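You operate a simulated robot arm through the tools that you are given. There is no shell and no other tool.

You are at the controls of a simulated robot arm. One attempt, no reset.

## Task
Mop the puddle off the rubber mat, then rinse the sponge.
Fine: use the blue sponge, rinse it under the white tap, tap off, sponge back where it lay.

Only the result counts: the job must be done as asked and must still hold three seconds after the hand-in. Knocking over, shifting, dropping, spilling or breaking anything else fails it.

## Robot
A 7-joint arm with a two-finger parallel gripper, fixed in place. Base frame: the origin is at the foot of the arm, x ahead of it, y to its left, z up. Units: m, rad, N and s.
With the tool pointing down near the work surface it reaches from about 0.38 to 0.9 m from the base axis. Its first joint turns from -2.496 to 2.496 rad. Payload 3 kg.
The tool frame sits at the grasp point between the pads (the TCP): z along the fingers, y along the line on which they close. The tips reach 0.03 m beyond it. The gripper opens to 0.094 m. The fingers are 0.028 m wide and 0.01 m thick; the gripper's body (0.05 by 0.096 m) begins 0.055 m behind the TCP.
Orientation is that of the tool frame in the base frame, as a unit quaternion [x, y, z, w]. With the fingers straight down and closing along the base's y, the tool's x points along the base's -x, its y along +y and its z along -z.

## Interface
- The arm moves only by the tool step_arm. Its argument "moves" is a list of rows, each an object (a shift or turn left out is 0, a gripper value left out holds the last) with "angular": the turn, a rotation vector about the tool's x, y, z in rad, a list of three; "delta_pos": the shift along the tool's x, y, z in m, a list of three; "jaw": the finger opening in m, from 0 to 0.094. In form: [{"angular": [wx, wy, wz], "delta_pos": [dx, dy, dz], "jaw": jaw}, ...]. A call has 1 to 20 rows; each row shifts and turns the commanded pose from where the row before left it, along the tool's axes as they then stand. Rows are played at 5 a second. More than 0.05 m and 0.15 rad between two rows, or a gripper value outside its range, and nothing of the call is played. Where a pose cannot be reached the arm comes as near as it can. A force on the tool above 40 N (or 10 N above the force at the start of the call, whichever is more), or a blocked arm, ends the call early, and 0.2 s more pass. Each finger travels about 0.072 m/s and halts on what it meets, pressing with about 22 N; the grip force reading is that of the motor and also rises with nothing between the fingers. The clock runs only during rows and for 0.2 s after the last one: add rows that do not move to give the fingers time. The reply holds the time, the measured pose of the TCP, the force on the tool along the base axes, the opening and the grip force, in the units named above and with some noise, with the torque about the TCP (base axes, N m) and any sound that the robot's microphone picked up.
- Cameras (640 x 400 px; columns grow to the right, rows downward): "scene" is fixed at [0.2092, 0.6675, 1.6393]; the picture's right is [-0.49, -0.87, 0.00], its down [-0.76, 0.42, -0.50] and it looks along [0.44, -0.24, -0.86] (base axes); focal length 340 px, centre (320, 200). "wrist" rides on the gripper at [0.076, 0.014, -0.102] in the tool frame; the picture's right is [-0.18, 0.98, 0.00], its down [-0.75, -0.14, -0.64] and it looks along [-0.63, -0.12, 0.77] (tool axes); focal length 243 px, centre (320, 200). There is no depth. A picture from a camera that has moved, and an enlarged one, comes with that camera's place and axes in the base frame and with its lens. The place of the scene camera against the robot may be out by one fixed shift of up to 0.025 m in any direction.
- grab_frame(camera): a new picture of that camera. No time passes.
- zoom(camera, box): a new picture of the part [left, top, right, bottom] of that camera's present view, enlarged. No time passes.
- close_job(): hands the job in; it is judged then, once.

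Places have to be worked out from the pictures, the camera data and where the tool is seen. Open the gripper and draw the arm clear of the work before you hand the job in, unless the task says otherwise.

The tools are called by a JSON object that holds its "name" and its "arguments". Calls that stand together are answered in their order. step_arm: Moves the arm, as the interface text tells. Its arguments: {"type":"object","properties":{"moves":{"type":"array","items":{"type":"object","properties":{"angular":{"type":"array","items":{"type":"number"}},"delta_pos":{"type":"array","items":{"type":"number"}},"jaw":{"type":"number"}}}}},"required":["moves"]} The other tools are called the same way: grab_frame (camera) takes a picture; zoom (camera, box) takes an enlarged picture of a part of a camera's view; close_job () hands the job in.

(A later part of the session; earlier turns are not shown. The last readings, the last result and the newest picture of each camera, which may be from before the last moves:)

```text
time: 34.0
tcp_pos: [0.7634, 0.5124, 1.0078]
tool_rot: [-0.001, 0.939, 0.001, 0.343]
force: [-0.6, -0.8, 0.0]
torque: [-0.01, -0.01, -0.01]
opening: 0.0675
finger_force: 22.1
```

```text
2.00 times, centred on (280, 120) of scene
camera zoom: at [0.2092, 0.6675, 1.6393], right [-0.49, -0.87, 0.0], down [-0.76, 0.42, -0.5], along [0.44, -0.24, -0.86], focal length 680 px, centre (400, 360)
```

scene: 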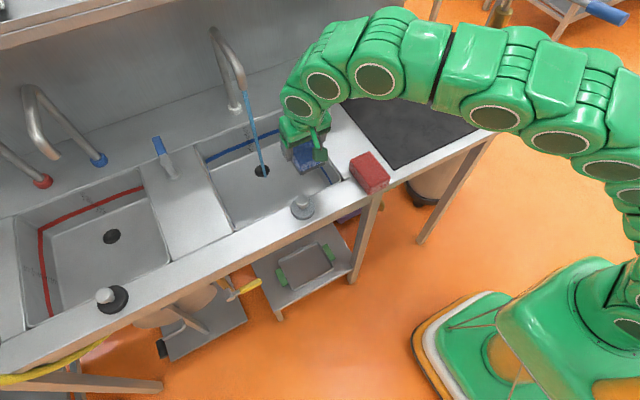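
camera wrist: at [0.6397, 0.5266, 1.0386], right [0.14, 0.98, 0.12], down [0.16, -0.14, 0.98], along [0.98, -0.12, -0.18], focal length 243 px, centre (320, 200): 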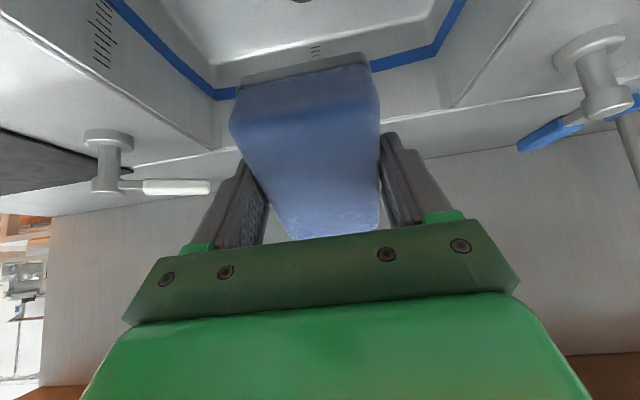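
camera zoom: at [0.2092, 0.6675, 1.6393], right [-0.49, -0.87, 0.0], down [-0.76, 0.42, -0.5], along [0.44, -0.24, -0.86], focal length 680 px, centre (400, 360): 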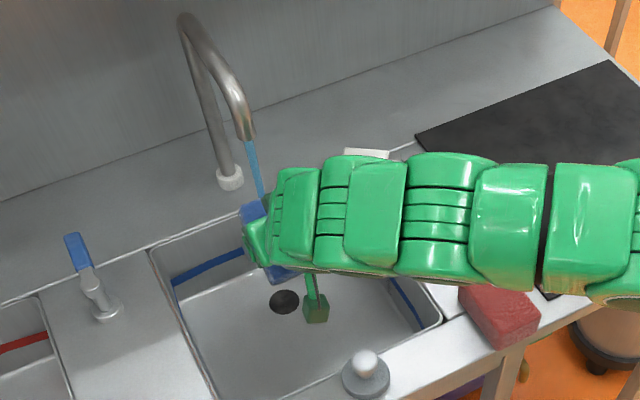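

The stream no longer reaches the drain, so the sponge's far end already seems to be catching it. I zoom in before pushing further.

{"name": "zoom", "arguments": {"camera": "scene", "box": [220, 70, 320, 190]}}

{"name": "zoom", "arguments": {"camera": "wrist", "box": [200, 40, 440, 260]}}

```text
3.33 times, centred on (270, 130) of scene
camera zoom: at [0.2092, 0.6675, 1.6393], right [-0.49, -0.87, 0.0], down [-0.76, 0.42, -0.5], along [0.44, -0.24, -0.86], focal length 1134 px, centre (487, 433)
```

zoom: 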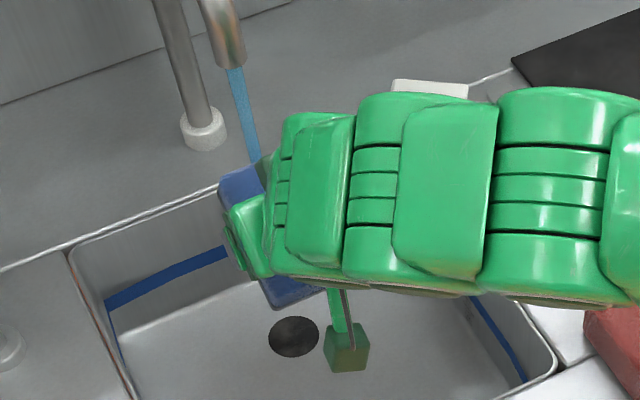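

```text
1.82 times, centred on (320, 150) of wrist
camera zoom: at [0.6397, 0.5266, 1.0386], right [0.14, 0.98, 0.12], down [0.16, -0.14, 0.98], along [0.98, -0.12, -0.18], focal length 441 px, centre (320, 291)
```

zoom: 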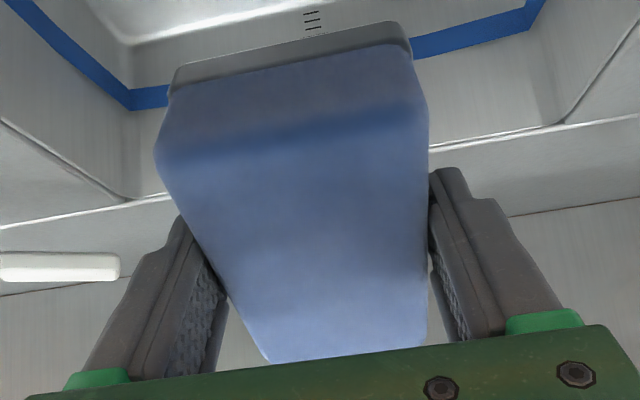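

The stream hits the sponge's far end. I move the sponge about 2.5 cm further under it, so the water falls nearer its middle.

{"name": "step_arm", "arguments": {"moves": [{"delta_pos": [-0.0087, -0.002, 0.0106]}, {"delta_pos": [-0.0087, -0.002, 0.0106]}, {}, {}, {}, {}, {}]}}

{"name": "zoom", "arguments": {"camera": "scene", "box": [220, 70, 320, 190]}}

{"name": "zoom", "arguments": {"camera": "wrist", "box": [200, 40, 440, 260]}}

```text
time: 35.6
tcp_pos: [0.7909, 0.5082, 1.0023]
tool_rot: [-0.002, 0.939, 0.001, 0.343]
force: [0.6, -0.3, -0.6]
torque: [-0.01, 0.0, 0.0]
opening: 0.0674
finger_force: 21.3
```

```text
3.33 times, centred on (270, 130) of scene
camera zoom: at [0.2092, 0.6675, 1.6393], right [-0.49, -0.87, 0.0], down [-0.76, 0.42, -0.5], along [0.44, -0.24, -0.86], focal length 1134 px, centre (487, 433)
```

zoom: 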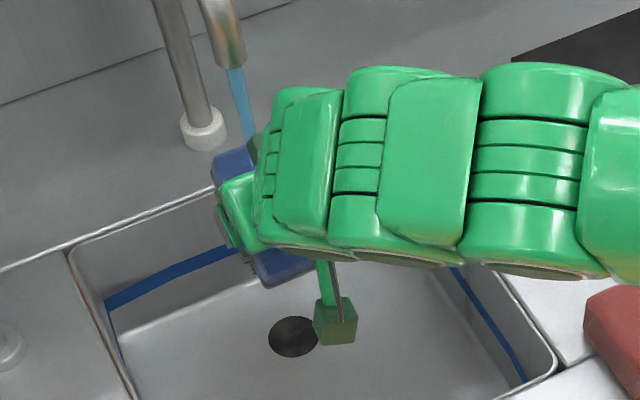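

```text
1.82 times, centred on (320, 150) of wrist
camera zoom: at [0.6671, 0.5224, 1.0319], right [0.14, 0.98, 0.12], down [0.16, -0.14, 0.98], along [0.98, -0.12, -0.18], focal length 441 px, centre (320, 291)
```

zoom: 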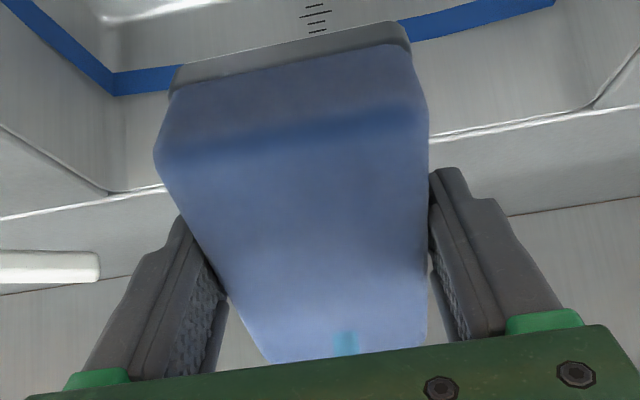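

In the wrist view the stream lands near the far end of the sponge, at about x≈0.833. I move out 2.5 cm more so it lands mid-sponge, then wait for rinsing.

{"name": "step_arm", "arguments": {"moves": [{"delta_pos": [-0.008, 0, 0.01]}, {"delta_pos": [-0.008, 0, 0.01]}, {}, {}, {}, {}, {}, {}, {}, {}]}}

{"name": "grab_frame", "arguments": {"camera": "scene"}}

{"name": "zoom", "arguments": {"camera": "wrist", "box": [200, 40, 440, 260]}}

```text
time: 37.8
tcp_pos: [0.8149, 0.5066, 0.9956]
tool_rot: [0.0, 0.939, 0.0, 0.343]
force: [-0.2, 0.1, -0.1]
torque: [-0.04, 0.01, 0.02]
opening: 0.0673
finger_force: 22.1
```

```text
taken
```

scene: 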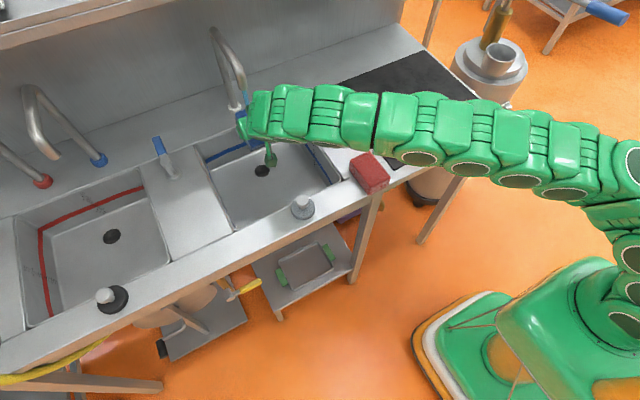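

```text
1.82 times, centred on (320, 150) of wrist
camera zoom: at [0.6912, 0.5213, 1.0252], right [0.14, 0.98, 0.12], down [0.16, -0.14, 0.98], along [0.98, -0.12, -0.18], focal length 441 px, centre (320, 291)
```

zoom: 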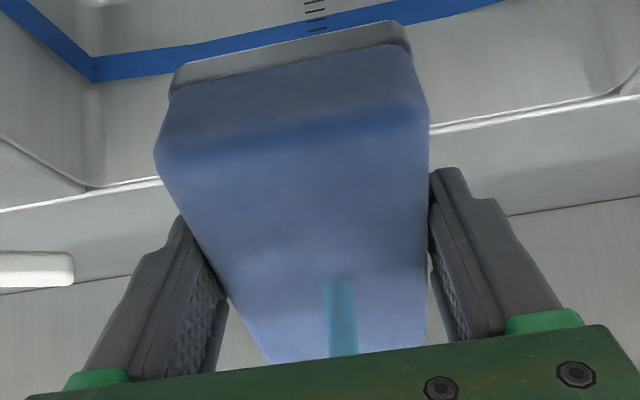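

The stream now lands squarely on the sponge's middle. I hold here several seconds and check whether the dirty grey layer fades.

{"name": "step_arm", "arguments": {"moves": [{}, {}, {}, {}, {}, {}, {}, {}, {}, {}, {}, {}, {}, {}, {}, {}, {}, {}, {}, {}]}}

{"name": "zoom", "arguments": {"camera": "wrist", "box": [200, 40, 440, 260]}}

```text
time: 42.0
tcp_pos: [0.8142, 0.5064, 0.9953]
tool_rot: [-0.001, 0.939, 0.0, 0.344]
force: [0.5, 0.6, -0.6]
torque: [0.0, -0.01, -0.01]
opening: 0.0673
finger_force: 22.0
```

```text
1.82 times, centred on (320, 150) of wrist
camera zoom: at [0.6912, 0.5213, 1.0252], right [0.14, 0.98, 0.12], down [0.16, -0.14, 0.98], along [0.98, -0.12, -0.18], focal length 441 px, centre (320, 291)
```

zoom: 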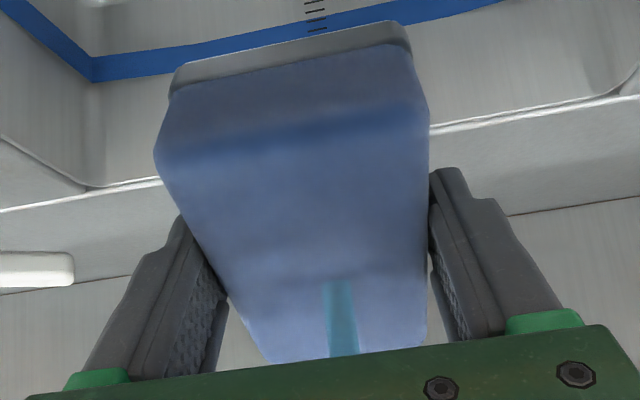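

The grey band along the bottom edge hasn't faded, so it may be dirt on the underside that must itself face the water. I zoom in on it.

{"name": "zoom", "arguments": {"camera": "wrist", "box": [270, 40, 350, 90]}}

{"name": "zoom", "arguments": {"camera": "scene", "box": [220, 90, 320, 190]}}

```text
8.00 times, centred on (310, 65) of wrist
camera zoom: at [0.6912, 0.5213, 1.0252], right [0.14, 0.98, 0.12], down [0.16, -0.14, 0.98], along [0.98, -0.12, -0.18], focal length 1941 px, centre (400, 1280)
```

zoom: 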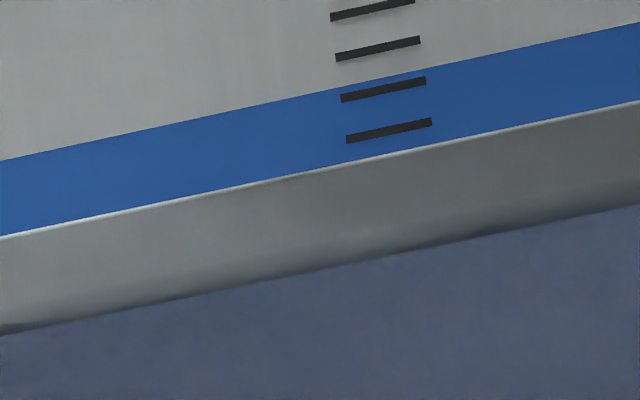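

```text
4.00 times, centred on (270, 140) of scene
camera zoom: at [0.2092, 0.6675, 1.6393], right [-0.49, -0.87, 0.0], down [-0.76, 0.42, -0.5], along [0.44, -0.24, -0.86], focal length 1361 px, centre (520, 440)
```

zoom: 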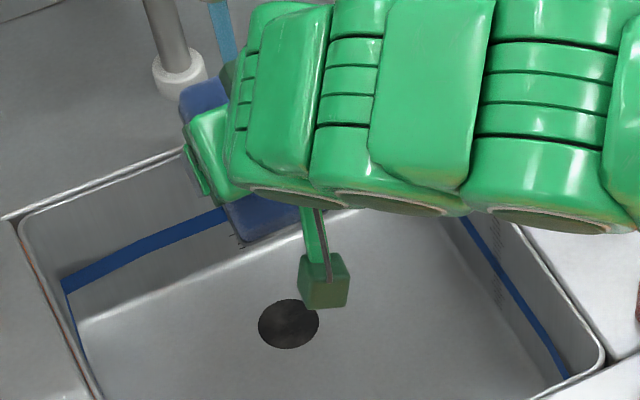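

The band is a separate grey layer under the sponge—soil from the mop. I keep rinsing while moving the sponge around in the stream and see if it changes.

{"name": "step_arm", "arguments": {"moves": [{"delta_pos": [0, 0.01, 0]}, {"delta_pos": [0, 0.01, 0]}, {"delta_pos": [-0.007, 0, 0.008]}, {"delta_pos": [0, -0.01, 0]}, {"delta_pos": [0, -0.01, 0]}, {"delta_pos": [0, -0.01, 0]}, {"delta_pos": [0, -0.01, 0]}, {"delta_pos": [0.007, 0, -0.008]}, {"delta_pos": [0, 0.01, 0]}, {"delta_pos": [0, 0.01, 0]}, {"delta_pos": [-0.007, 0, 0.008]}, {}, {}, {}, {}, {}, {}, {}, {}, {}]}}

{"name": "zoom", "arguments": {"camera": "wrist", "box": [200, 40, 440, 260]}}

```text
time: 46.2
tcp_pos: [0.8259, 0.5066, 0.9958]
tool_rot: [-0.001, 0.939, 0.001, 0.343]
force: [0.3, -0.8, 0.3]
torque: [0.02, 0.0, -0.01]
opening: 0.0674
finger_force: 21.7
```

```text
1.82 times, centred on (320, 150) of wrist
camera zoom: at [0.7023, 0.5215, 1.0252], right [0.14, 0.98, 0.12], down [0.16, -0.14, 0.98], along [0.98, -0.12, -0.18], focal length 441 px, centre (320, 291)
```

zoom: 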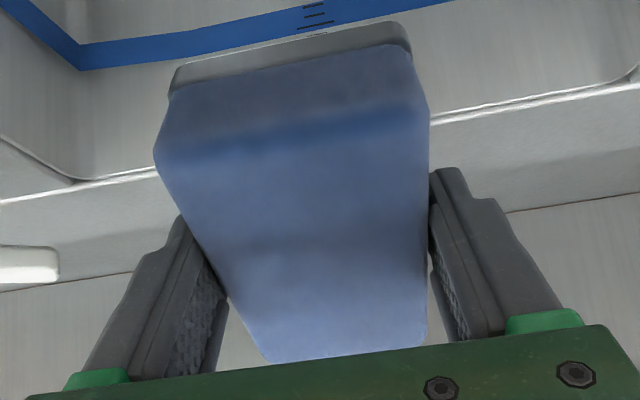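

The stream is no longer visible on the sponge. I check the scene to see where the water goes now.

{"name": "grab_frame", "arguments": {"camera": "scene"}}

{"name": "zoom", "arguments": {"camera": "scene", "box": [200, 60, 340, 190]}}

```text
taken
```

scene: 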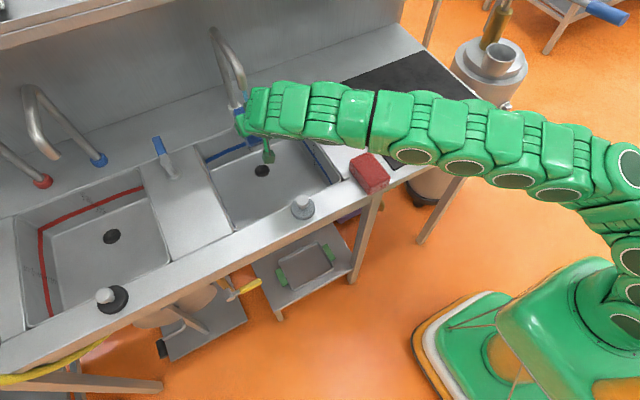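

```text
3.08 times, centred on (270, 125) of scene
camera zoom: at [0.2092, 0.6675, 1.6393], right [-0.49, -0.87, 0.0], down [-0.76, 0.42, -0.5], along [0.44, -0.24, -0.86], focal length 1047 px, centre (474, 431)
```

zoom: 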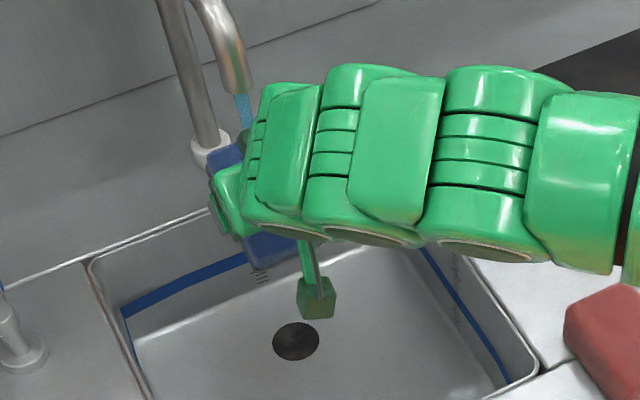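

The water is now hitting the gripper body, so I went too far. I'll pull back and tilt the tool much further so the dirty underside and end face turn toward the stream.

{"name": "step_arm", "arguments": {"moves": [{"delta_pos": [0.0328, 0, -0.0309]}, {"delta_pos": [0.0328, 0, -0.0309]}, {"angular": [0, -0.12, 0]}, {"angular": [0, -0.12, 0]}, {"angular": [0, -0.12, 0]}, {"angular": [0, -0.12, 0]}, {"angular": [0, -0.12, 0]}, {}]}}

{"name": "grab_frame", "arguments": {"camera": "wrist"}}

{"name": "grab_frame", "arguments": {"camera": "scene"}}

```text
time: 48.0
tcp_pos: [0.7363, 0.5062, 1.0021]
tool_rot: [-0.001, 0.796, 0.001, 0.606]
force: [0.2, -0.9, -0.8]
torque: [0.03, -0.03, 0.03]
opening: 0.0674
finger_force: 21.4
```

```text
taken
camera wrist: at [0.6171, 0.5209, 0.9554], right [0.05, 0.98, 0.18], down [-0.42, -0.14, 0.9], along [0.91, -0.12, 0.4], focal length 243 px, centre (320, 200)
```

wrist: 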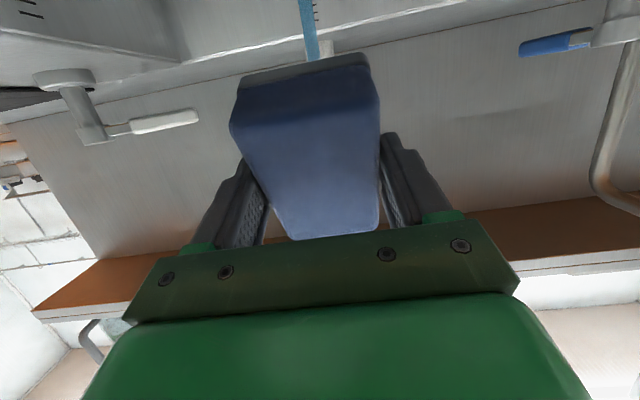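

```text
taken
```

scene: 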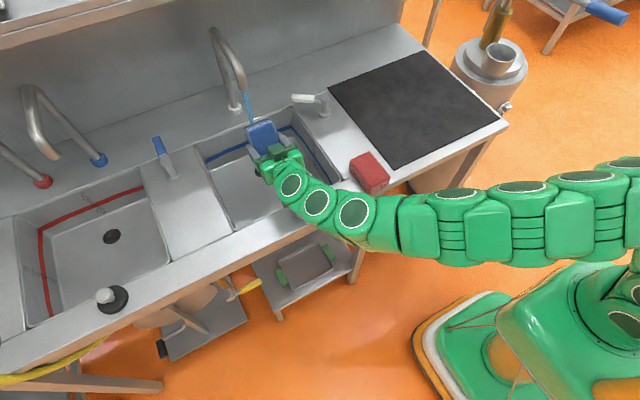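

At this tilt the end face points up, and the arm clears the plug below. I advance 4 cm so the stream strikes the end face near the grey band.

{"name": "step_arm", "arguments": {"moves": [{"delta_pos": [-0.0053, 0.002, 0.0193]}, {"delta_pos": [-0.0053, 0.002, 0.0193]}, {}, {}, {}, {}, {}]}}

{"name": "grab_frame", "arguments": {"camera": "wrist"}}

{"name": "zoom", "arguments": {"camera": "scene", "box": [200, 80, 340, 210]}}

```text
time: 49.6
tcp_pos: [0.7745, 0.5115, 1.0001]
tool_rot: [-0.001, 0.796, 0.0, 0.605]
force: [0.2, -0.1, 0.1]
torque: [-0.01, -0.01, -0.01]
opening: 0.0674
finger_force: 21.7
```

```text
taken
camera wrist: at [0.656, 0.5268, 0.9548], right [0.05, 0.98, 0.18], down [-0.42, -0.14, 0.9], along [0.91, -0.12, 0.4], focal length 243 px, centre (320, 200)
```

wrist: 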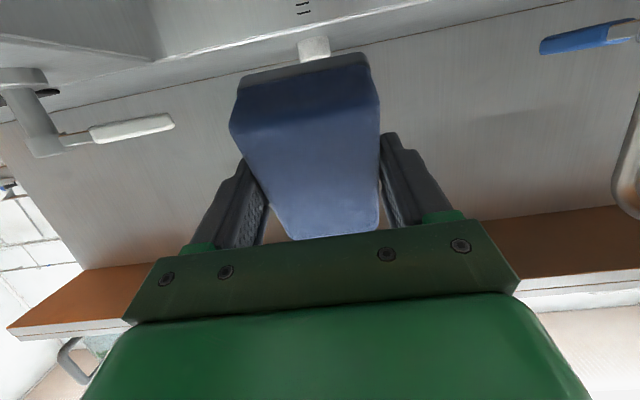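

```text
3.08 times, centred on (270, 145) of scene
camera zoom: at [0.2092, 0.6675, 1.6393], right [-0.49, -0.87, 0.0], down [-0.76, 0.42, -0.5], along [0.44, -0.24, -0.86], focal length 1047 px, centre (474, 369)
```

zoom: 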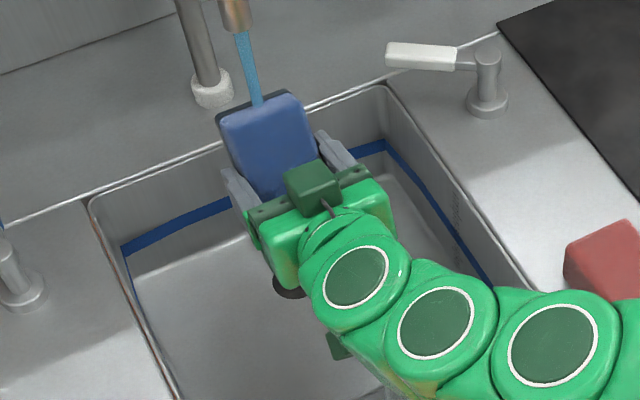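

The stream now lands right on the end face by the dark underside band. I hold it there several seconds and compare.

{"name": "zoom", "arguments": {"camera": "scene", "box": [255, 90, 315, 140]}}

{"name": "step_arm", "arguments": {"moves": [{}, {}, {}, {}, {}, {}, {}, {}, {}, {}, {}, {}, {}, {}, {}, {}, {}, {}, {}, {}]}}

{"name": "zoom", "arguments": {"camera": "scene", "box": [255, 90, 315, 140]}}

{"name": "zoom", "arguments": {"camera": "wrist", "box": [200, 40, 440, 260]}}

```text
8.00 times, centred on (285, 115) of scene
camera zoom: at [0.2092, 0.6675, 1.6393], right [-0.49, -0.87, 0.0], down [-0.76, 0.42, -0.5], along [0.44, -0.24, -0.86], focal length 2722 px, centre (600, 880)
```

zoom: 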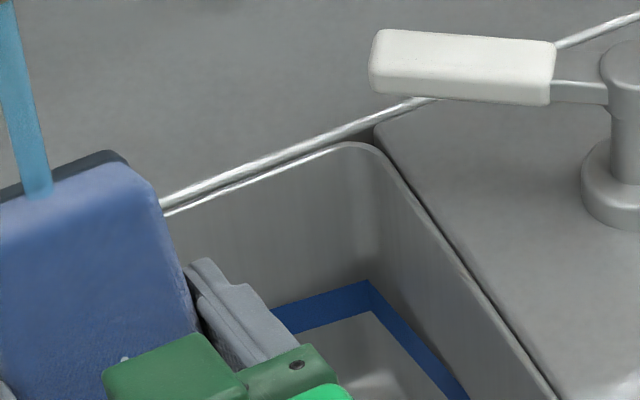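

```text
time: 53.8
tcp_pos: [0.7753, 0.5111, 1.0009]
tool_rot: [0.0, 0.796, 0.0, 0.605]
force: [0.3, 1.1, 1.4]
torque: [0.02, 0.04, -0.04]
opening: 0.0674
finger_force: 21.9
```

```text
8.00 times, centred on (285, 115) of scene
camera zoom: at [0.2092, 0.6675, 1.6393], right [-0.49, -0.87, 0.0], down [-0.76, 0.42, -0.5], along [0.44, -0.24, -0.86], focal length 2722 px, centre (600, 880)
```

zoom: 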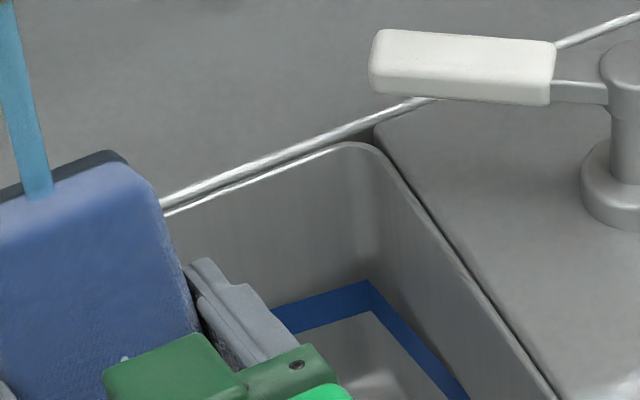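

```text
1.82 times, centred on (320, 150) of wrist
camera zoom: at [0.656, 0.5268, 0.9548], right [0.05, 0.98, 0.18], down [-0.42, -0.14, 0.9], along [0.91, -0.12, 0.4], focal length 441 px, centre (320, 291)
```

zoom: 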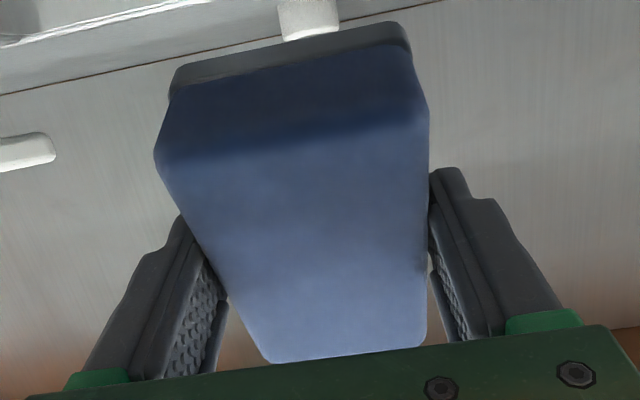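

The layer persists with water on the end face only. I nudge back 5 mm so the stream strikes the dark layer itself.

{"name": "step_arm", "arguments": {"moves": [{"delta_pos": [0.0013, 0, -0.0048]}, {}, {}, {}, {}, {}, {}, {}, {}, {}]}}

{"name": "zoom", "arguments": {"camera": "scene", "box": [235, 80, 315, 140]}}

{"name": "zoom", "arguments": {"camera": "wrist", "box": [200, 0, 440, 220]}}

```text
time: 56.0
tcp_pos: [0.7694, 0.5117, 1.0002]
tool_rot: [-0.001, 0.796, 0.001, 0.606]
force: [-0.8, -0.2, 0.2]
torque: [0.0, -0.02, -0.02]
opening: 0.0675
finger_force: 21.5
```

```text
6.67 times, centred on (275, 110) of scene
camera zoom: at [0.2092, 0.6675, 1.6393], right [-0.49, -0.87, 0.0], down [-0.76, 0.42, -0.5], along [0.44, -0.24, -0.86], focal length 2268 px, centre (620, 800)
```

zoom: 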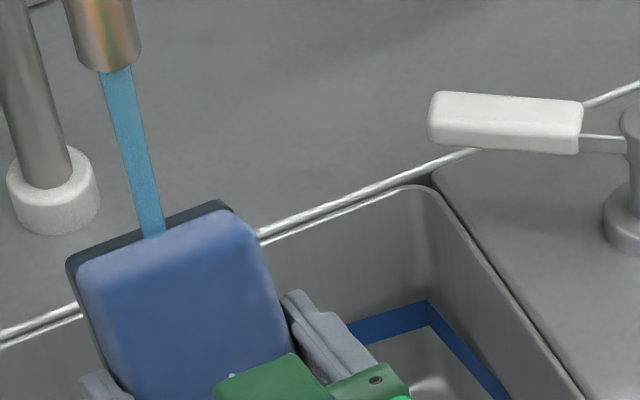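

```text
1.82 times, centred on (320, 110) of wrist
camera zoom: at [0.651, 0.5262, 0.9548], right [0.05, 0.98, 0.18], down [-0.42, -0.14, 0.9], along [0.91, -0.12, 0.4], focal length 441 px, centre (320, 364)
```

zoom: 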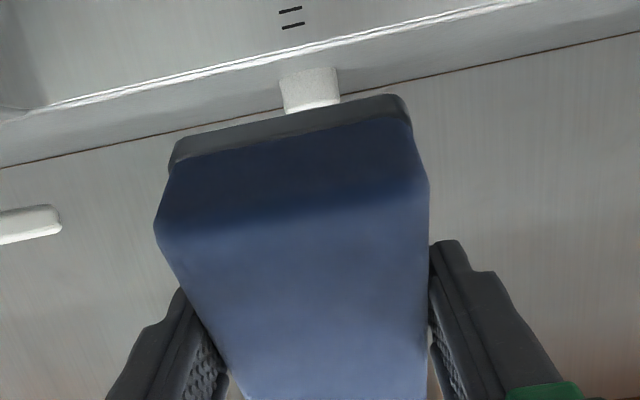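

The dirt layer stays, so the soiled face itself must face the water. My plan is to set the sponge on the bare steel panel between sink and mat and regrip it with the tool tilted inward. Then an outward tilt will turn its underside up into the stream. First I retract and level the sponge.

{"name": "step_arm", "arguments": {"moves": [{"delta_pos": [0.0107, 0, -0.0386]}, {"delta_pos": [0.0107, 0, -0.0386]}, {"angular": [0, 0.11, 0]}, {"angular": [0, 0.11, 0]}, {"angular": [0, 0.11, 0]}, {"angular": [0, 0.11, 0]}, {"angular": [0, 0.11, 0]}, {"angular": [0, 0.11, 0]}, {"angular": [0, 0.11, 0]}, {"angular": [0, 0.11, 0]}, {"angular": [0, 0.11, 0]}, {"angular": [0, 0.11, 0]}, {}, {}, {}]}}

{"name": "grab_frame", "arguments": {"camera": "wrist"}}

{"name": "grab_frame", "arguments": {"camera": "scene"}}

```text
time: 59.2
tcp_pos: [0.6914, 0.511, 0.9985]
tool_rot: [-0.001, 0.995, 0.001, 0.1]
force: [0.0, -0.1, 0.1]
torque: [0.02, -0.02, -0.04]
opening: 0.0675
finger_force: 22.2
```

```text
taken
camera wrist: at [0.5962, 0.5255, 1.085], right [0.18, 0.98, 0.04], down [0.61, -0.14, 0.78], along [0.77, -0.12, -0.63], focal length 243 px, centre (320, 200)
```

wrist: 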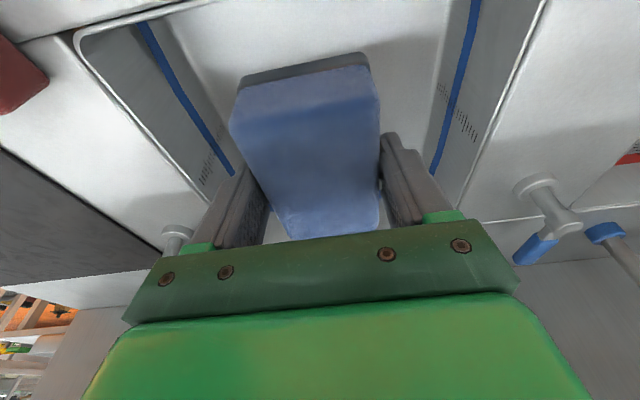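

```text
taken
```

scene: 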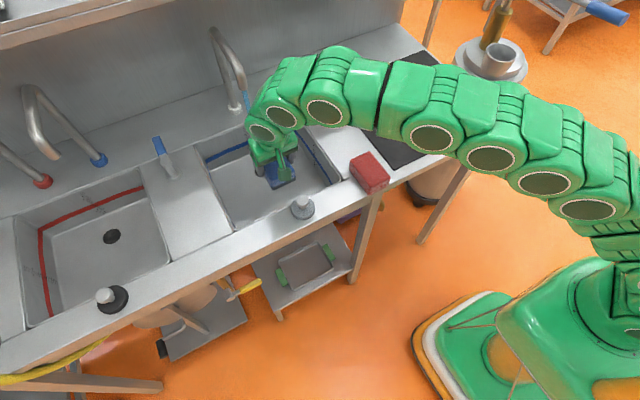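

The sponge is level again over the sink and dry of drips on the reading. I carry it to above the steel panel beside the tap.

{"name": "step_arm", "arguments": {"moves": [{"delta_pos": [-0.0059, -0.0373, 0.0012]}, {"delta_pos": [-0.0059, -0.0373, 0.0012]}, {"delta_pos": [-0.0059, -0.0373, 0.0012]}, {"delta_pos": [-0.0059, -0.0373, 0.0012]}, {"delta_pos": [-0.0059, -0.0373, 0.0012]}, {"delta_pos": [-0.0059, -0.0373, 0.0012]}, {}]}}

{"name": "grab_frame", "arguments": {"camera": "wrist"}}

{"name": "zoom", "arguments": {"camera": "scene", "box": [240, 60, 420, 210]}}

```text
time: 60.8
tcp_pos: [0.7276, 0.286, 0.9986]
tool_rot: [0.0, 0.995, 0.0, 0.101]
force: [-0.4, 0.9, -1.1]
torque: [-0.01, 0.02, -0.01]
opening: 0.0674
finger_force: 22.0
```

```text
taken
camera wrist: at [0.6334, 0.3008, 1.084], right [0.18, 0.98, 0.04], down [0.61, -0.14, 0.78], along [0.77, -0.12, -0.63], focal length 243 px, centre (320, 200)
```

wrist: 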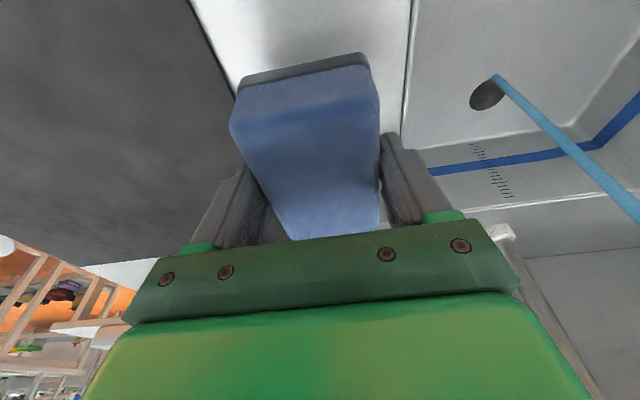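

```text
2.67 times, centred on (330, 135) of scene
camera zoom: at [0.2092, 0.6675, 1.6393], right [-0.49, -0.87, 0.0], down [-0.76, 0.42, -0.5], along [0.44, -0.24, -0.86], focal length 907 px, centre (293, 373)
```

zoom: 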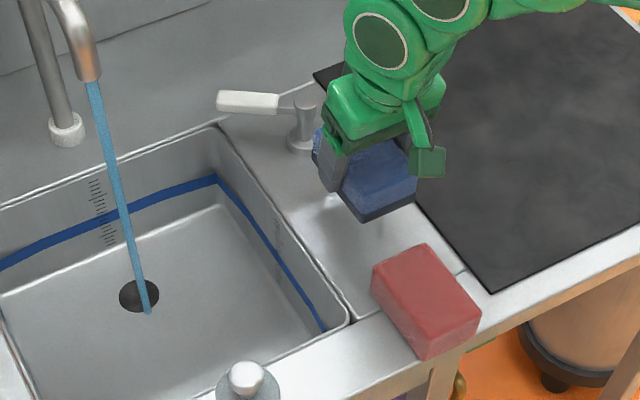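

The spot is clear of the mat, the red sponge and the sink rim. I lower the sponge to just above the panel.

{"name": "step_arm", "arguments": {"moves": [{"delta_pos": [0.004, 0, 0.0196]}, {"delta_pos": [0.004, 0, 0.0196]}, {"delta_pos": [0.0024, 0, 0.0118]}, {"delta_pos": [0.0004, 0, 0.002]}, {}]}}

```text
time: 62.0
tcp_pos: [0.7261, 0.2863, 0.9438]
tool_rot: [0.0, 0.995, 0.001, 0.101]
force: [-1.0, -2.2, 14.7]
torque: [-0.04, -0.1, 0.02]
opening: 0.0677
finger_force: 22.6
```

Contact at 14.7 N; the sponge is on the panel. I open and lift the fingers clear vertically.

{"name": "step_arm", "arguments": {"moves": [{"delta_pos": [-0.0002, 0, -0.001]}, {"jaw": 0.094}, {}, {}, {"delta_pos": [-0.006, 0, -0.0294]}, {"delta_pos": [-0.008, 0, -0.0392]}, {}]}}

{"name": "grab_frame", "arguments": {"camera": "wrist"}}

{"name": "zoom", "arguments": {"camera": "scene", "box": [240, 60, 420, 210]}}

```text
time: 63.6
tcp_pos: [0.7266, 0.2877, 1.0121]
tool_rot: [0.0, 0.995, 0.001, 0.101]
force: [1.0, 0.1, 0.9]
torque: [0.02, -0.01, -0.02]
opening: 0.0939
finger_force: 0.1
```

```text
taken
camera wrist: at [0.6319, 0.3031, 1.0989], right [0.18, 0.98, 0.04], down [0.61, -0.14, 0.78], along [0.77, -0.12, -0.62], focal length 243 px, centre (320, 200)
```

wrist: 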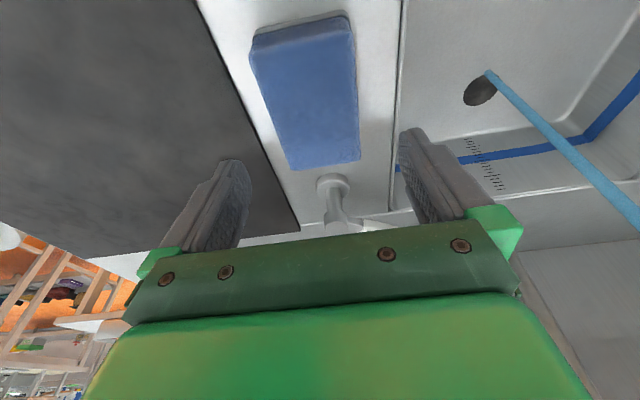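

```text
2.67 times, centred on (330, 135) of scene
camera zoom: at [0.2092, 0.6675, 1.6393], right [-0.49, -0.87, 0.0], down [-0.76, 0.42, -0.5], along [0.44, -0.24, -0.86], focal length 907 px, centre (293, 373)
```

zoom: 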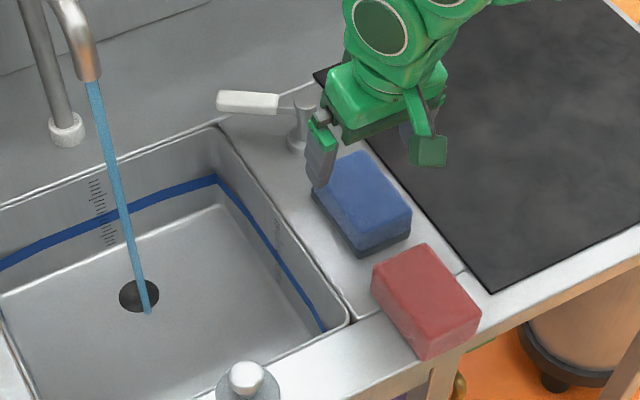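

The sponge rests flat, centre about (0.734, 0.287). I now tilt the tool inward by 0.8 rad above it to prepare the regrip.

{"name": "step_arm", "arguments": {"moves": [{"angular": [0, 0.1, 0]}, {"angular": [0, 0.1, 0]}, {"angular": [0, 0.1, 0]}, {"angular": [0, 0.1, 0]}, {"angular": [0, 0.1, 0]}, {"angular": [0, 0.1, 0]}, {"angular": [0, 0.1, 0]}, {"angular": [0, 0.1, 0]}, {}]}}

{"name": "grab_frame", "arguments": {"camera": "scene"}}

{"name": "grab_frame", "arguments": {"camera": "wrist"}}

```text
time: 65.6
tcp_pos: [0.6833, 0.2816, 0.998]
tool_rot: [0.0, 0.98, 0.0, -0.198]
force: [-0.2, -0.2, -0.2]
torque: [0.0, -0.01, 0.01]
opening: 0.0939
finger_force: 0.0
out of reach, approached as far as the arm can: row 6, 7, 8
```

```text
taken
```

scene: 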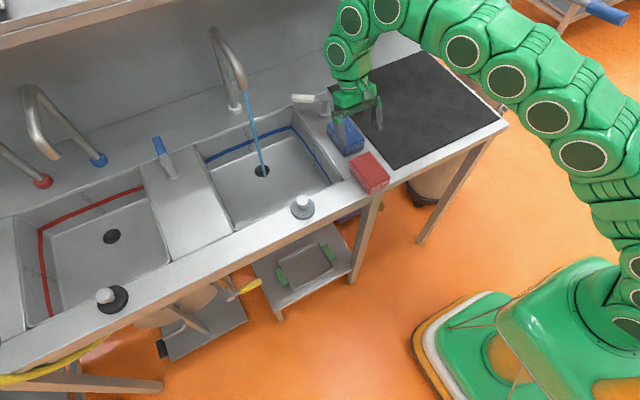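

```text
taken
camera wrist: at [0.6534, 0.295, 1.1221], right [0.17, 0.98, -0.07], down [0.94, -0.14, 0.3], along [0.28, -0.12, -0.95], focal length 243 px, centre (320, 200)
```

wrist: 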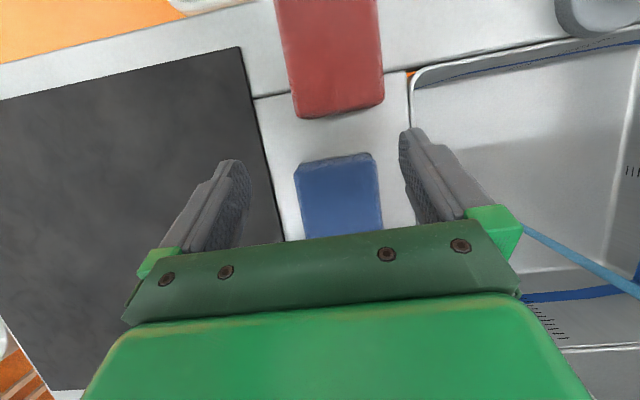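

Inward tilt runs out of reach here. Instead I'll turn the sponge 90° on the panel and tilt the tool sideways along it, which needs no extra radial reach. First I level the tool and centre over the sponge.

{"name": "step_arm", "arguments": {"moves": [{"angular": [0, -0.1, 0]}, {"angular": [0, -0.1, 0]}, {"angular": [0, -0.1, 0]}, {"angular": [0, -0.0992, 0]}, {"delta_pos": [-0.025, 0.0025, 0]}, {"delta_pos": [-0.025, 0.0025, 0]}, {}]}}

{"name": "grab_frame", "arguments": {"camera": "wrist"}}

```text
time: 67.2
tcp_pos: [0.7343, 0.2858, 0.9966]
tool_rot: [0.0, 1.0, 0.0, 0.001]
force: [0.5, 1.4, 0.6]
torque: [-0.02, 0.0, 0.01]
opening: 0.0942
finger_force: 0.0
```

```text
taken
camera wrist: at [0.6575, 0.3002, 1.0995], right [0.18, 0.98, 0.0], down [0.75, -0.14, 0.64], along [0.63, -0.12, -0.77], focal length 243 px, centre (320, 200)
```

wrist: 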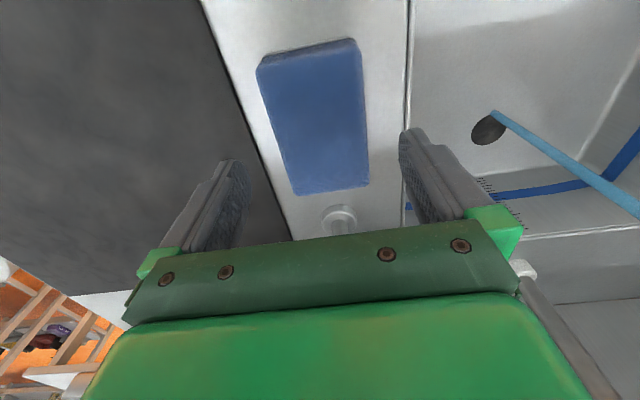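

Centred at (0.734, 0.286). I descend and grip with the tool vertical.

{"name": "step_arm", "arguments": {"moves": [{"delta_pos": [0, 0, 0.02]}, {"delta_pos": [0, 0, 0.02]}, {"delta_pos": [0, 0, 0.0116]}, {}, {"jaw": 0.045}, {}, {}, {}]}}

```text
time: 69.0
tcp_pos: [0.7334, 0.2848, 0.9469]
tool_rot: [0.0, 1.0, 0.0, 0.0]
force: [0.4, 1.4, 0.7]
torque: [0.09, 0.0, -0.02]
opening: 0.0676
finger_force: 21.9
```

Gripped. I lift 4 cm and yaw the tool 90°.

{"name": "step_arm", "arguments": {"moves": [{"delta_pos": [0, 0, -0.02]}, {"delta_pos": [0, 0, -0.025]}, {"angular": [0, 0, 0.1428]}, {"angular": [0, 0, 0.1428]}, {"angular": [0, 0, 0.1428]}, {"angular": [0, 0, 0.1428]}, {"angular": [0, 0, 0.1428]}, {"angular": [0, 0, 0.1428]}, {"angular": [0, 0, 0.1428]}, {"angular": [0, 0, 0.1428]}, {"angular": [0, 0, 0.1428]}, {"angular": [0, 0, 0.1428]}, {"angular": [0, 0, 0.1428]}, {}]}}

{"name": "grab_frame", "arguments": {"camera": "wrist"}}

{"name": "grab_frame", "arguments": {"camera": "scene"}}

```text
time: 72.0
tcp_pos: [0.7329, 0.2843, 0.9908]
tool_rot: [0.707, 0.707, 0.0, 0.0]
force: [-0.5, 0.4, 0.1]
torque: [0.03, 0.01, -0.03]
opening: 0.0676
finger_force: 21.9
```

```text
taken
camera wrist: at [0.7487, 0.3605, 1.0941], right [0.98, -0.18, 0.0], down [-0.14, -0.75, 0.64], along [-0.12, -0.63, -0.77], focal length 243 px, centre (320, 200)
```

wrist: 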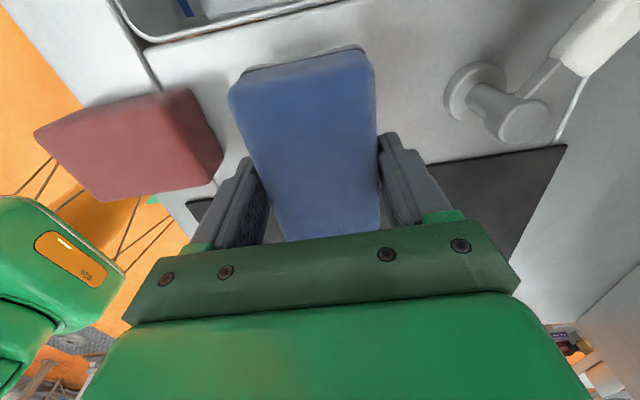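

```text
taken
```

scene: 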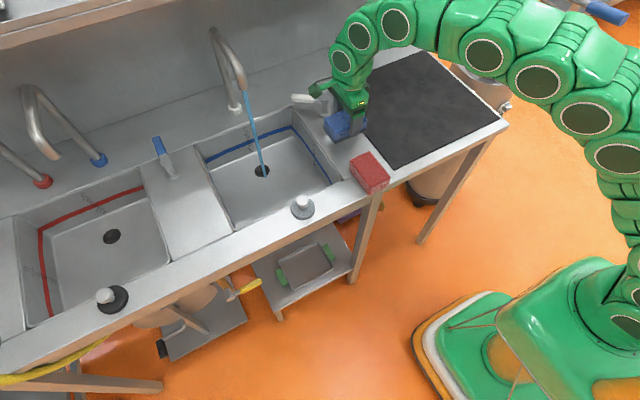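

The yaw worked. I check the sponge's underside band, then lower the sponge onto the panel.

{"name": "zoom", "arguments": {"camera": "wrist", "box": [200, 30, 440, 250]}}

{"name": "step_arm", "arguments": {"moves": [{"delta_pos": [0, 0, 0.02]}, {"delta_pos": [0, 0, 0.02]}, {"delta_pos": [0, 0, 0.0035]}, {}]}}

```text
1.82 times, centred on (320, 140) of wrist
camera zoom: at [0.7487, 0.3605, 1.0941], right [0.98, -0.18, 0.0], down [-0.14, -0.75, 0.64], along [-0.12, -0.63, -0.77], focal length 441 px, centre (320, 309)
```

zoom: 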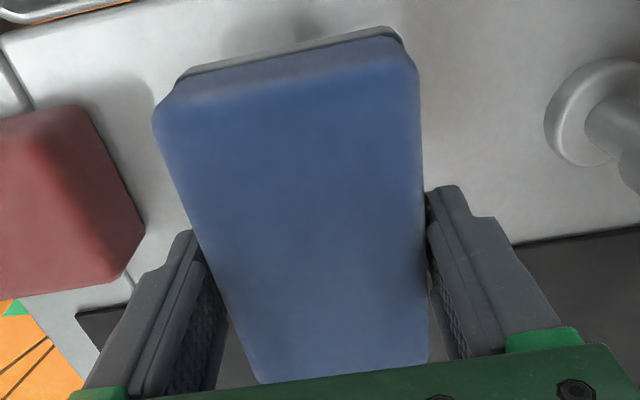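

```text
time: 73.0
tcp_pos: [0.7334, 0.2842, 0.9469]
tool_rot: [0.706, 0.708, -0.001, -0.001]
force: [-0.8, -0.5, -0.7]
torque: [0.0, 0.0, 0.01]
opening: 0.0676
finger_force: 22.1
```

No contact force yet; I lower 1 mm more, release, lift, and tilt the tool by 0.7 rad along the sponge.

{"name": "step_arm", "arguments": {"moves": [{"delta_pos": [0, 0, 0.001]}, {"jaw": 0.094}, {}, {}, {"delta_pos": [0, 0, -0.025]}, {"delta_pos": [0, 0, -0.025]}, {"angular": [0, 0.1, 0]}, {"angular": [0, 0.1, 0]}, {"angular": [0, 0.1, 0]}, {"angular": [0, 0.1, 0]}, {"angular": [0, 0.1, 0]}, {"angular": [0, 0.1, 0]}, {"angular": [0, 0.1, 0]}, {}]}}

{"name": "grab_frame", "arguments": {"camera": "wrist"}}

{"name": "zoom", "arguments": {"camera": "scene", "box": [240, 20, 440, 210]}}

```text
time: 76.0
tcp_pos: [0.7346, 0.2846, 0.9971]
tool_rot: [0.663, 0.665, 0.242, -0.244]
force: [0.2, 0.3, 0.0]
torque: [0.0, -0.02, 0.0]
opening: 0.0941
finger_force: 0.0
```

```text
taken
camera wrist: at [0.7488, 0.2773, 1.1247], right [0.98, -0.14, -0.12], down [-0.14, -0.99, 0.0], along [-0.12, 0.01, -0.99], focal length 243 px, centre (320, 200)
```

wrist: 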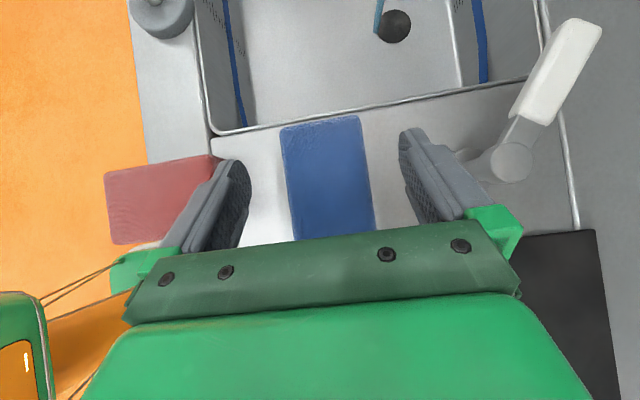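

```text
2.11 times, centred on (340, 115) of scene
camera zoom: at [0.2092, 0.6675, 1.6393], right [-0.49, -0.87, 0.0], down [-0.76, 0.42, -0.5], along [0.44, -0.24, -0.86], focal length 716 px, centre (278, 379)
```

zoom: 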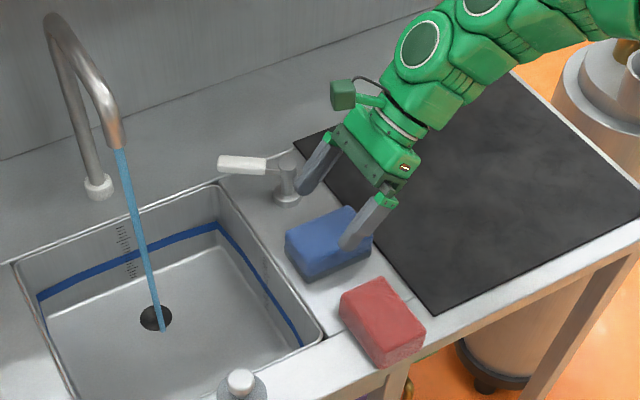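

The full 0.7 rad tilt is reached with a straight-down view: the sponge is centred near (0.7345, 0.289) between the fingers. I descend so the tilted tips straddle it 5 mm above the panel.

{"name": "step_arm", "arguments": {"moves": [{"delta_pos": [-0.0143, 0, 0.0141]}, {"delta_pos": [-0.0143, 0, 0.0141]}, {"delta_pos": [-0.0143, 0, 0.0141]}, {}]}}

{"name": "grab_frame", "arguments": {"camera": "wrist"}}

{"name": "zoom", "arguments": {"camera": "scene", "box": [240, 20, 440, 210]}}

```text
time: 77.0
tcp_pos: [0.7363, 0.2788, 0.9366]
tool_rot: [0.664, 0.664, 0.243, -0.242]
force: [-0.1, 0.3, -0.2]
torque: [0.02, 0.01, -0.02]
opening: 0.0937
finger_force: 0.0
```

```text
taken
camera wrist: at [0.7498, 0.2723, 1.0644], right [0.98, -0.14, -0.12], down [-0.14, -0.99, 0.01], along [-0.12, 0.01, -0.99], focal length 243 px, centre (320, 200)
```

wrist: 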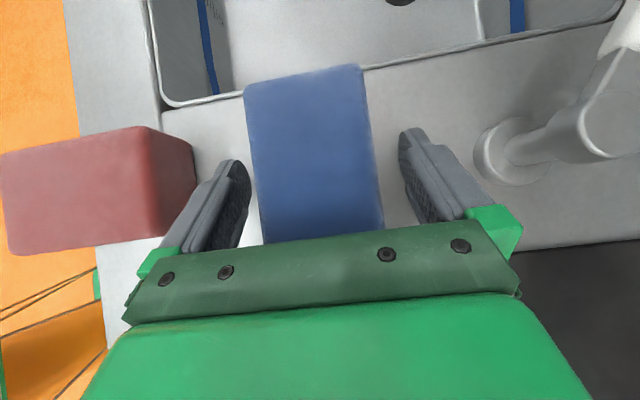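

```text
2.11 times, centred on (340, 115) of scene
camera zoom: at [0.2092, 0.6675, 1.6393], right [-0.49, -0.87, 0.0], down [-0.76, 0.42, -0.5], along [0.44, -0.24, -0.86], focal length 716 px, centre (278, 379)
```

zoom: 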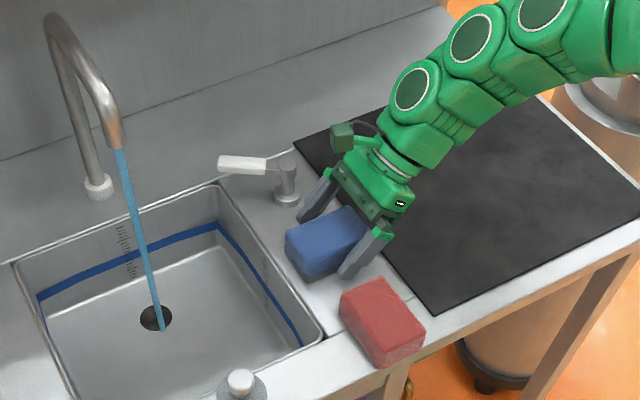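

The tips straddle the sponge with clearance to the red one. I close the grip.

{"name": "step_arm", "arguments": {"moves": [{"jaw": 0.045}, {}, {}, {}]}}

{"name": "grab_frame", "arguments": {"camera": "wrist"}}

```text
time: 78.0
tcp_pos: [0.7347, 0.281, 0.9362]
tool_rot: [0.664, 0.665, 0.242, -0.243]
force: [0.3, 0.1, -0.5]
torque: [0.0, 0.02, -0.01]
opening: 0.0676
finger_force: 22.2
```

```text
taken
camera wrist: at [0.7497, 0.2724, 1.0645], right [0.98, -0.14, -0.12], down [-0.14, -0.99, 0.01], along [-0.12, 0.01, -0.99], focal length 243 px, centre (320, 200)
```

wrist: 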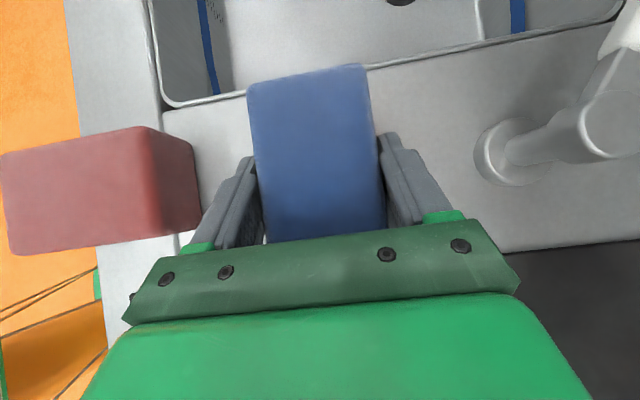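

Gripped at 22 N with the tool 0.7 rad off the sponge normal. I lift, then bring the tool back upright.

{"name": "step_arm", "arguments": {"moves": [{"delta_pos": [0.0193, 0, -0.023]}, {"delta_pos": [0.0193, 0, -0.023]}, {"delta_pos": [0.0193, 0, -0.023]}, {"angular": [0, -0.1, 0]}, {"angular": [0, -0.1, 0]}, {"angular": [0, -0.1, 0]}, {"angular": [0, -0.1, 0]}, {"angular": [0, -0.1, 0]}, {"angular": [0, -0.1, 0]}, {"angular": [0, -0.1, 0]}, {"delta_pos": [0, 0, -0.02]}, {}]}}

{"name": "grab_frame", "arguments": {"camera": "wrist"}}

{"name": "zoom", "arguments": {"camera": "scene", "box": [240, 20, 440, 210]}}

```text
time: 80.6
tcp_pos: [0.7347, 0.2789, 1.0465]
tool_rot: [0.706, 0.708, 0.001, 0.0]
force: [-0.6, -0.2, -0.2]
torque: [-0.01, 0.03, 0.02]
opening: 0.0676
finger_force: 21.7
```

```text
taken
camera wrist: at [0.7497, 0.3556, 1.1502], right [0.98, -0.18, 0.0], down [-0.14, -0.75, 0.64], along [-0.12, -0.63, -0.77], focal length 243 px, centre (320, 200)
```

wrist: 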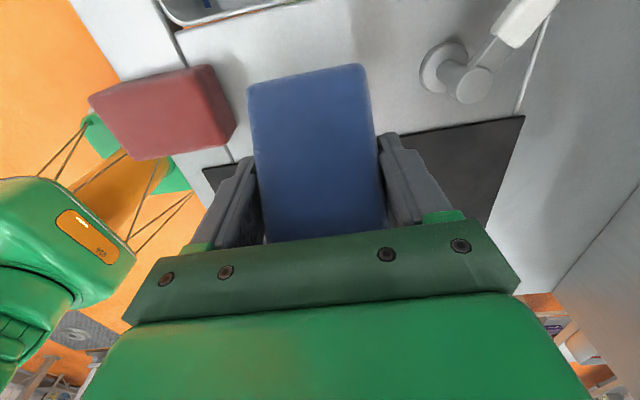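

```text
2.11 times, centred on (340, 115) of scene
camera zoom: at [0.2092, 0.6675, 1.6393], right [-0.49, -0.87, 0.0], down [-0.76, 0.42, -0.5], along [0.44, -0.24, -0.86], focal length 716 px, centre (278, 379)
```

zoom: 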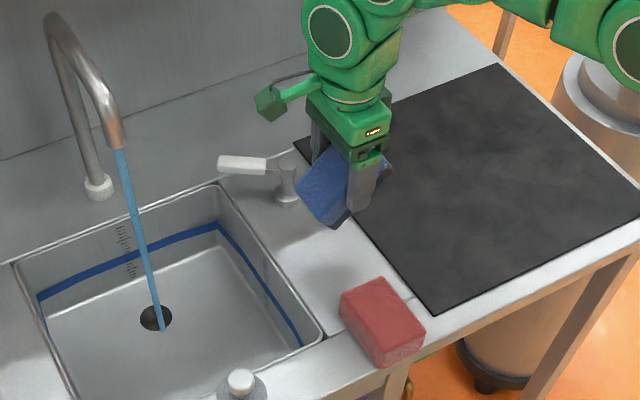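

The sponge is held at an angle, panel clean. I yaw the tool back so that it can tilt outward toward the stream.

{"name": "step_arm", "arguments": {"moves": [{"angular": [0, 0, -0.1428]}, {"angular": [0, 0, -0.1428]}, {"angular": [0, 0, -0.1428]}, {"angular": [0, 0, -0.1428]}, {"angular": [0, 0, -0.1428]}, {"angular": [0, 0, -0.1428]}, {"angular": [0, 0, -0.1428]}, {"angular": [0, 0, -0.1428]}, {"angular": [0, 0, -0.1428]}, {"angular": [0, 0, -0.1428]}, {"angular": [0, 0, -0.1428]}, {"delta_pos": [0.01, 0.045, 0]}, {"delta_pos": [0.01, 0.045, 0]}, {"delta_pos": [0.01, 0.047, 0]}, {"delta_pos": [0.01, 0.047, 0]}, {"delta_pos": [0, 0.045, 0]}, {}]}}

{"name": "grab_frame", "arguments": {"camera": "wrist"}}

{"name": "grab_frame", "arguments": {"camera": "scene"}}

```text
time: 84.2
tcp_pos: [0.6927, 0.5094, 1.0457]
tool_rot: [0.0, 1.0, 0.001, 0.0]
force: [-0.5, 0.6, -0.5]
torque: [-0.02, -0.05, 0.0]
opening: 0.0677
finger_force: 21.5
```

```text
taken
camera wrist: at [0.6175, 0.5243, 1.1493], right [0.18, 0.98, 0.0], down [0.75, -0.14, 0.64], along [0.63, -0.12, -0.77], focal length 243 px, centre (320, 200)
```

wrist: 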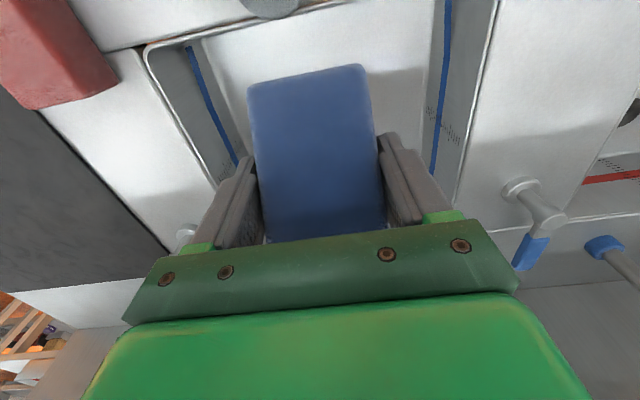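

```text
taken
```

scene: 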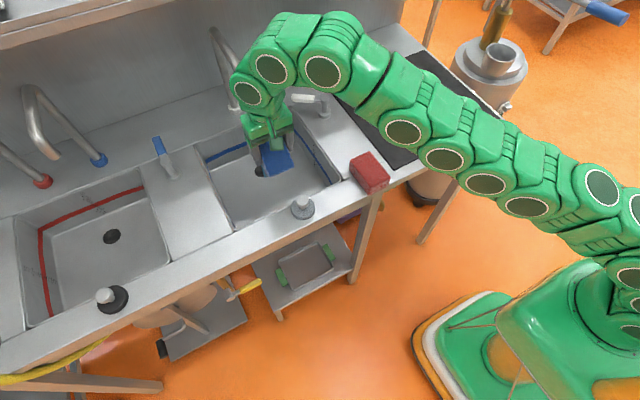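

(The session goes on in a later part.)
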